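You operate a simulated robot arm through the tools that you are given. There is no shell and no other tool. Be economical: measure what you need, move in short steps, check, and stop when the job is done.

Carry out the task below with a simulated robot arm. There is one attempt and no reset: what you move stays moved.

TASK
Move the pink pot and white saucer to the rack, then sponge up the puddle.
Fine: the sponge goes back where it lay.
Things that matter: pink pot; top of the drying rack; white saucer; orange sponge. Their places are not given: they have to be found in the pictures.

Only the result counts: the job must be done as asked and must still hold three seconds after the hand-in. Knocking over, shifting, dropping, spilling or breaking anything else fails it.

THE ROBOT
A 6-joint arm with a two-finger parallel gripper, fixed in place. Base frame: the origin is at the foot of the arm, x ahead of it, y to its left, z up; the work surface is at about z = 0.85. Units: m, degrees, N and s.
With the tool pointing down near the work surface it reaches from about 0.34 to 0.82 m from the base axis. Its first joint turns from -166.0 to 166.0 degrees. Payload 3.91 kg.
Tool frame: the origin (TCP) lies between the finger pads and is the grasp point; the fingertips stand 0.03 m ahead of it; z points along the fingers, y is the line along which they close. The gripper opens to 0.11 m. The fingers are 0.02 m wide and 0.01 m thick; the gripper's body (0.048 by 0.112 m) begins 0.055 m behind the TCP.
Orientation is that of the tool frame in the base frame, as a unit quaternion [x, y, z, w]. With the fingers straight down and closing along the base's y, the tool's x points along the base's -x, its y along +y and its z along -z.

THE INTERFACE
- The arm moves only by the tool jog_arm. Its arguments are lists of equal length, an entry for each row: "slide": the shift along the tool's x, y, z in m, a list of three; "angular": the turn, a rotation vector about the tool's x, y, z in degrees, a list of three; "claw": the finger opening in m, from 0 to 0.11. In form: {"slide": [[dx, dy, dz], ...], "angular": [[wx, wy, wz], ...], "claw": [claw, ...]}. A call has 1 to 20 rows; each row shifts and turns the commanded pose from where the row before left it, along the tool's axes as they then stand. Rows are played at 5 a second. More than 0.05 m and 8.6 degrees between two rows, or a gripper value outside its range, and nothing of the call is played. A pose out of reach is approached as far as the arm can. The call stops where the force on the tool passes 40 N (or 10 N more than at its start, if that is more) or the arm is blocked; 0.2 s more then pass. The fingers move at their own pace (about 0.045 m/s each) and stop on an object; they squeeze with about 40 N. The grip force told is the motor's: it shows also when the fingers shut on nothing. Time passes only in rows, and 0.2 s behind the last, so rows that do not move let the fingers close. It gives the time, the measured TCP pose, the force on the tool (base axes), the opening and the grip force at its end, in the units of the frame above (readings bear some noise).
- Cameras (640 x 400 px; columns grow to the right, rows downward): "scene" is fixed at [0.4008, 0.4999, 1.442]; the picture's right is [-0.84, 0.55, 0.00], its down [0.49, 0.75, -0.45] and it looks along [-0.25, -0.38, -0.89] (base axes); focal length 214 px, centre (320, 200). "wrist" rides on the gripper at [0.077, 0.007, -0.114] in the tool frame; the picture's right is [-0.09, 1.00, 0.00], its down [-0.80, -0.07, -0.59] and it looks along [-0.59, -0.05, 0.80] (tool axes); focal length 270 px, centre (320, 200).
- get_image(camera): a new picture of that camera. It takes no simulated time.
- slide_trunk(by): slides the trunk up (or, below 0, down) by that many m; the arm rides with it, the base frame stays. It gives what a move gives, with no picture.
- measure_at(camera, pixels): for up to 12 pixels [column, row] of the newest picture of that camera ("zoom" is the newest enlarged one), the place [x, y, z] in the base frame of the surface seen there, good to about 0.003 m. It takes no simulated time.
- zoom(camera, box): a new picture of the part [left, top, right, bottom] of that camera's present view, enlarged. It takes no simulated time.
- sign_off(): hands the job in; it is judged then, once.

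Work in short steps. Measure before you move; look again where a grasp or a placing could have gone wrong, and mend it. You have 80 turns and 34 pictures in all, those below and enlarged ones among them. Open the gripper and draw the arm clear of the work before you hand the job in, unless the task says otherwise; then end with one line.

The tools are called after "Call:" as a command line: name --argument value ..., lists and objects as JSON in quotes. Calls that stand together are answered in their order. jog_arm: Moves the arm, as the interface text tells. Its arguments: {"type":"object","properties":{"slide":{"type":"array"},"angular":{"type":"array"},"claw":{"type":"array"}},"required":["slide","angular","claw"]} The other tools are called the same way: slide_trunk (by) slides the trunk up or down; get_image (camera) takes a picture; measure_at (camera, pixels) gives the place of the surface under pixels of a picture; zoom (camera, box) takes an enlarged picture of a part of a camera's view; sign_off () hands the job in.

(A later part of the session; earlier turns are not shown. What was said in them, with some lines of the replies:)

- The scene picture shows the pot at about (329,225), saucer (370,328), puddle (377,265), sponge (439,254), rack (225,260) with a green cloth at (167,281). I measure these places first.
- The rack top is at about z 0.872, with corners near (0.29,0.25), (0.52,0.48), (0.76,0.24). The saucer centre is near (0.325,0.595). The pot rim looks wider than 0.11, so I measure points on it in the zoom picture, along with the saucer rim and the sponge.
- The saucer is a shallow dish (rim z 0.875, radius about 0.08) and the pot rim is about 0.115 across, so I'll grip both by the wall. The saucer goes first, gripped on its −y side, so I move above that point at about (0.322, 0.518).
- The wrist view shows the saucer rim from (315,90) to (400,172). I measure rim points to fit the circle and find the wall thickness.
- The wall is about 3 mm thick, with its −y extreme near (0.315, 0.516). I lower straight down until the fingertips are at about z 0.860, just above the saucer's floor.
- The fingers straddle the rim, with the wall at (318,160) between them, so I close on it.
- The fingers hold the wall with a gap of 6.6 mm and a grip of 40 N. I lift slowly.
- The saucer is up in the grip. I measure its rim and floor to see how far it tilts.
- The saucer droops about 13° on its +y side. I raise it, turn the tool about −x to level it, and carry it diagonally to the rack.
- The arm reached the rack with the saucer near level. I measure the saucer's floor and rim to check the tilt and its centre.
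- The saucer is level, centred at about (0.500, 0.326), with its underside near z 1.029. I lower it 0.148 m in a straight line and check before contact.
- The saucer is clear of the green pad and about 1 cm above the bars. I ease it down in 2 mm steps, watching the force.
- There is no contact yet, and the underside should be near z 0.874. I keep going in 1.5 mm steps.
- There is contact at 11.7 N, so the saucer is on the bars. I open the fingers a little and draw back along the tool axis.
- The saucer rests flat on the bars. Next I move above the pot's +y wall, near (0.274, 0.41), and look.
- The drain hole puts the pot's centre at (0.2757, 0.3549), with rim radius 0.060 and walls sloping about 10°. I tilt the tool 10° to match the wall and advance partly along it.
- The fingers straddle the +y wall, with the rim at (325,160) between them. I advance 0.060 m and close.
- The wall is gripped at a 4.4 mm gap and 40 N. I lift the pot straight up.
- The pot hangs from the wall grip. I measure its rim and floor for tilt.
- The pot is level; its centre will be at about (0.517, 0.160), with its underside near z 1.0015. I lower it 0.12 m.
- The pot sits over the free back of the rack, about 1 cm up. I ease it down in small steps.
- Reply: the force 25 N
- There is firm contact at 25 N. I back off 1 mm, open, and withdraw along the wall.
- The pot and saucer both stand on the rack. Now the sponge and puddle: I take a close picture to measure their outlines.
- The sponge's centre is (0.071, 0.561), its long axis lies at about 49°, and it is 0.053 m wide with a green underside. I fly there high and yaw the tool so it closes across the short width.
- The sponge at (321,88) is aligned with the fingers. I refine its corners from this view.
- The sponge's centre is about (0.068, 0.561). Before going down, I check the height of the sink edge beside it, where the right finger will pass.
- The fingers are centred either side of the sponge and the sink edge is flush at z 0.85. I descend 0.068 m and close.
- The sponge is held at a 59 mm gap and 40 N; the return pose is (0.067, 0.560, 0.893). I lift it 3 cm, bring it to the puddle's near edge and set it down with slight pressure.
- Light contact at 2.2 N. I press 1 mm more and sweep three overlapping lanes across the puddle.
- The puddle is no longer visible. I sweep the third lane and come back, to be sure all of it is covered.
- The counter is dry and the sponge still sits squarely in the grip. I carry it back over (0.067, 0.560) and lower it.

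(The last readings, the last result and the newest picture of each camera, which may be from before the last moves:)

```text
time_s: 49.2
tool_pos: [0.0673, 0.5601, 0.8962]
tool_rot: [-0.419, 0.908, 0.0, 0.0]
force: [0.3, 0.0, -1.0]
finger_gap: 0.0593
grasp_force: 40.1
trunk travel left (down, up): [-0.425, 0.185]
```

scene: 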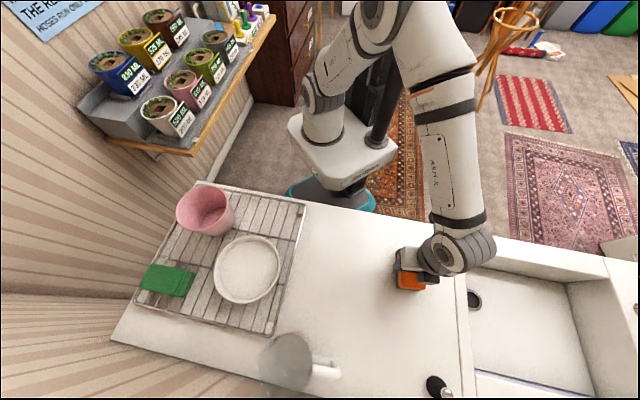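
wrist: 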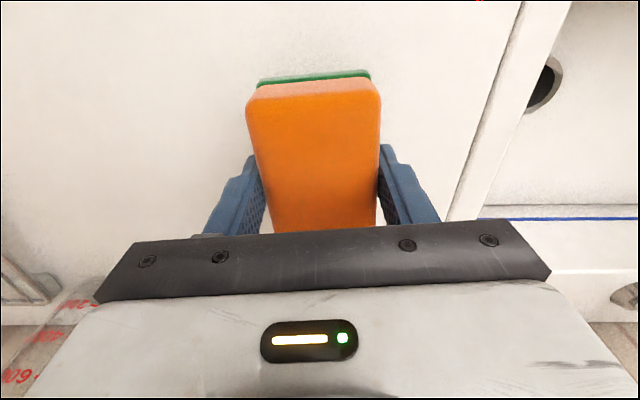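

It is about 3 mm above its resting height at the right place. I finish lowering, open and withdraw upward.

Call:
jog_arm --slide '[[0, 0, 0.0015], [0, 0, 0.0015], [0, 0, 0], [0, 0, 0], [0, 0, 0], [0, 0, 0], [0, 0, -0.015], [0, 0, -0.03], [0, 0, -0.04], [0, 0, -0.04], [0, 0, -0.04], [0, 0, 0]]' --angular '[[0, 0, 0], [0, 0, 0], [0, 0, 0], [0, 0, 0], [0, 0, 0], [0, 0, 0], [0, 0, 0], [0, 0, 0], [0, 0, 0], [0, 0, 0], [0, 0, 0], [0, 0, 0]]' --claw '[0.02, 0.02, 0.05, 0.065, 0.078, 0.078, 0.078, 0.078, 0.078, 0.078, 0.078, 0.078]'

Call:
get_image --camera "wrist"

Call:
get_image --camera "scene"

```text
time_s: 51.8
tool_pos: [0.067, 0.5618, 1.0591]
tool_rot: [-0.419, 0.908, 0.0, 0.0]
force: [0.5, 0.2, -0.4]
finger_gap: 0.0779
grasp_force: 0.0
trunk travel left (down, up): [-0.425, 0.185]
```

```text
7 pictures are left
```

wrist: 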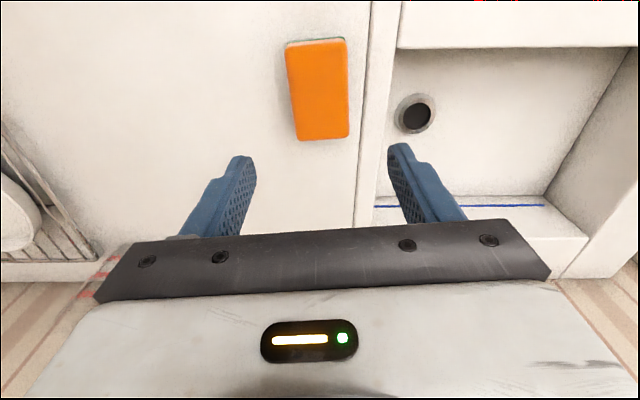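

```text
6 pictures are left
```

scene: 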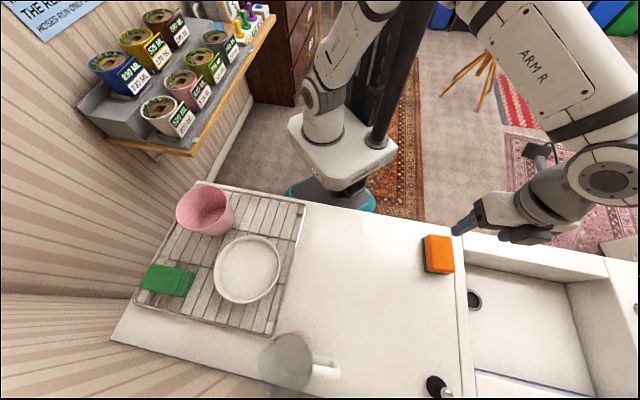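

The sponge is back at (438,254), the same pixels as at the start. The puddle is gone, the pot and saucer stand on the rack, the mug and green pad are unmoved, and the arm is clear. I hand in the job.

Call:
sign_off

```text
The job is handed in.
```

The pink pot and white saucer are on the rack, the puddle is wiped up, and the orange sponge is back where it lay.
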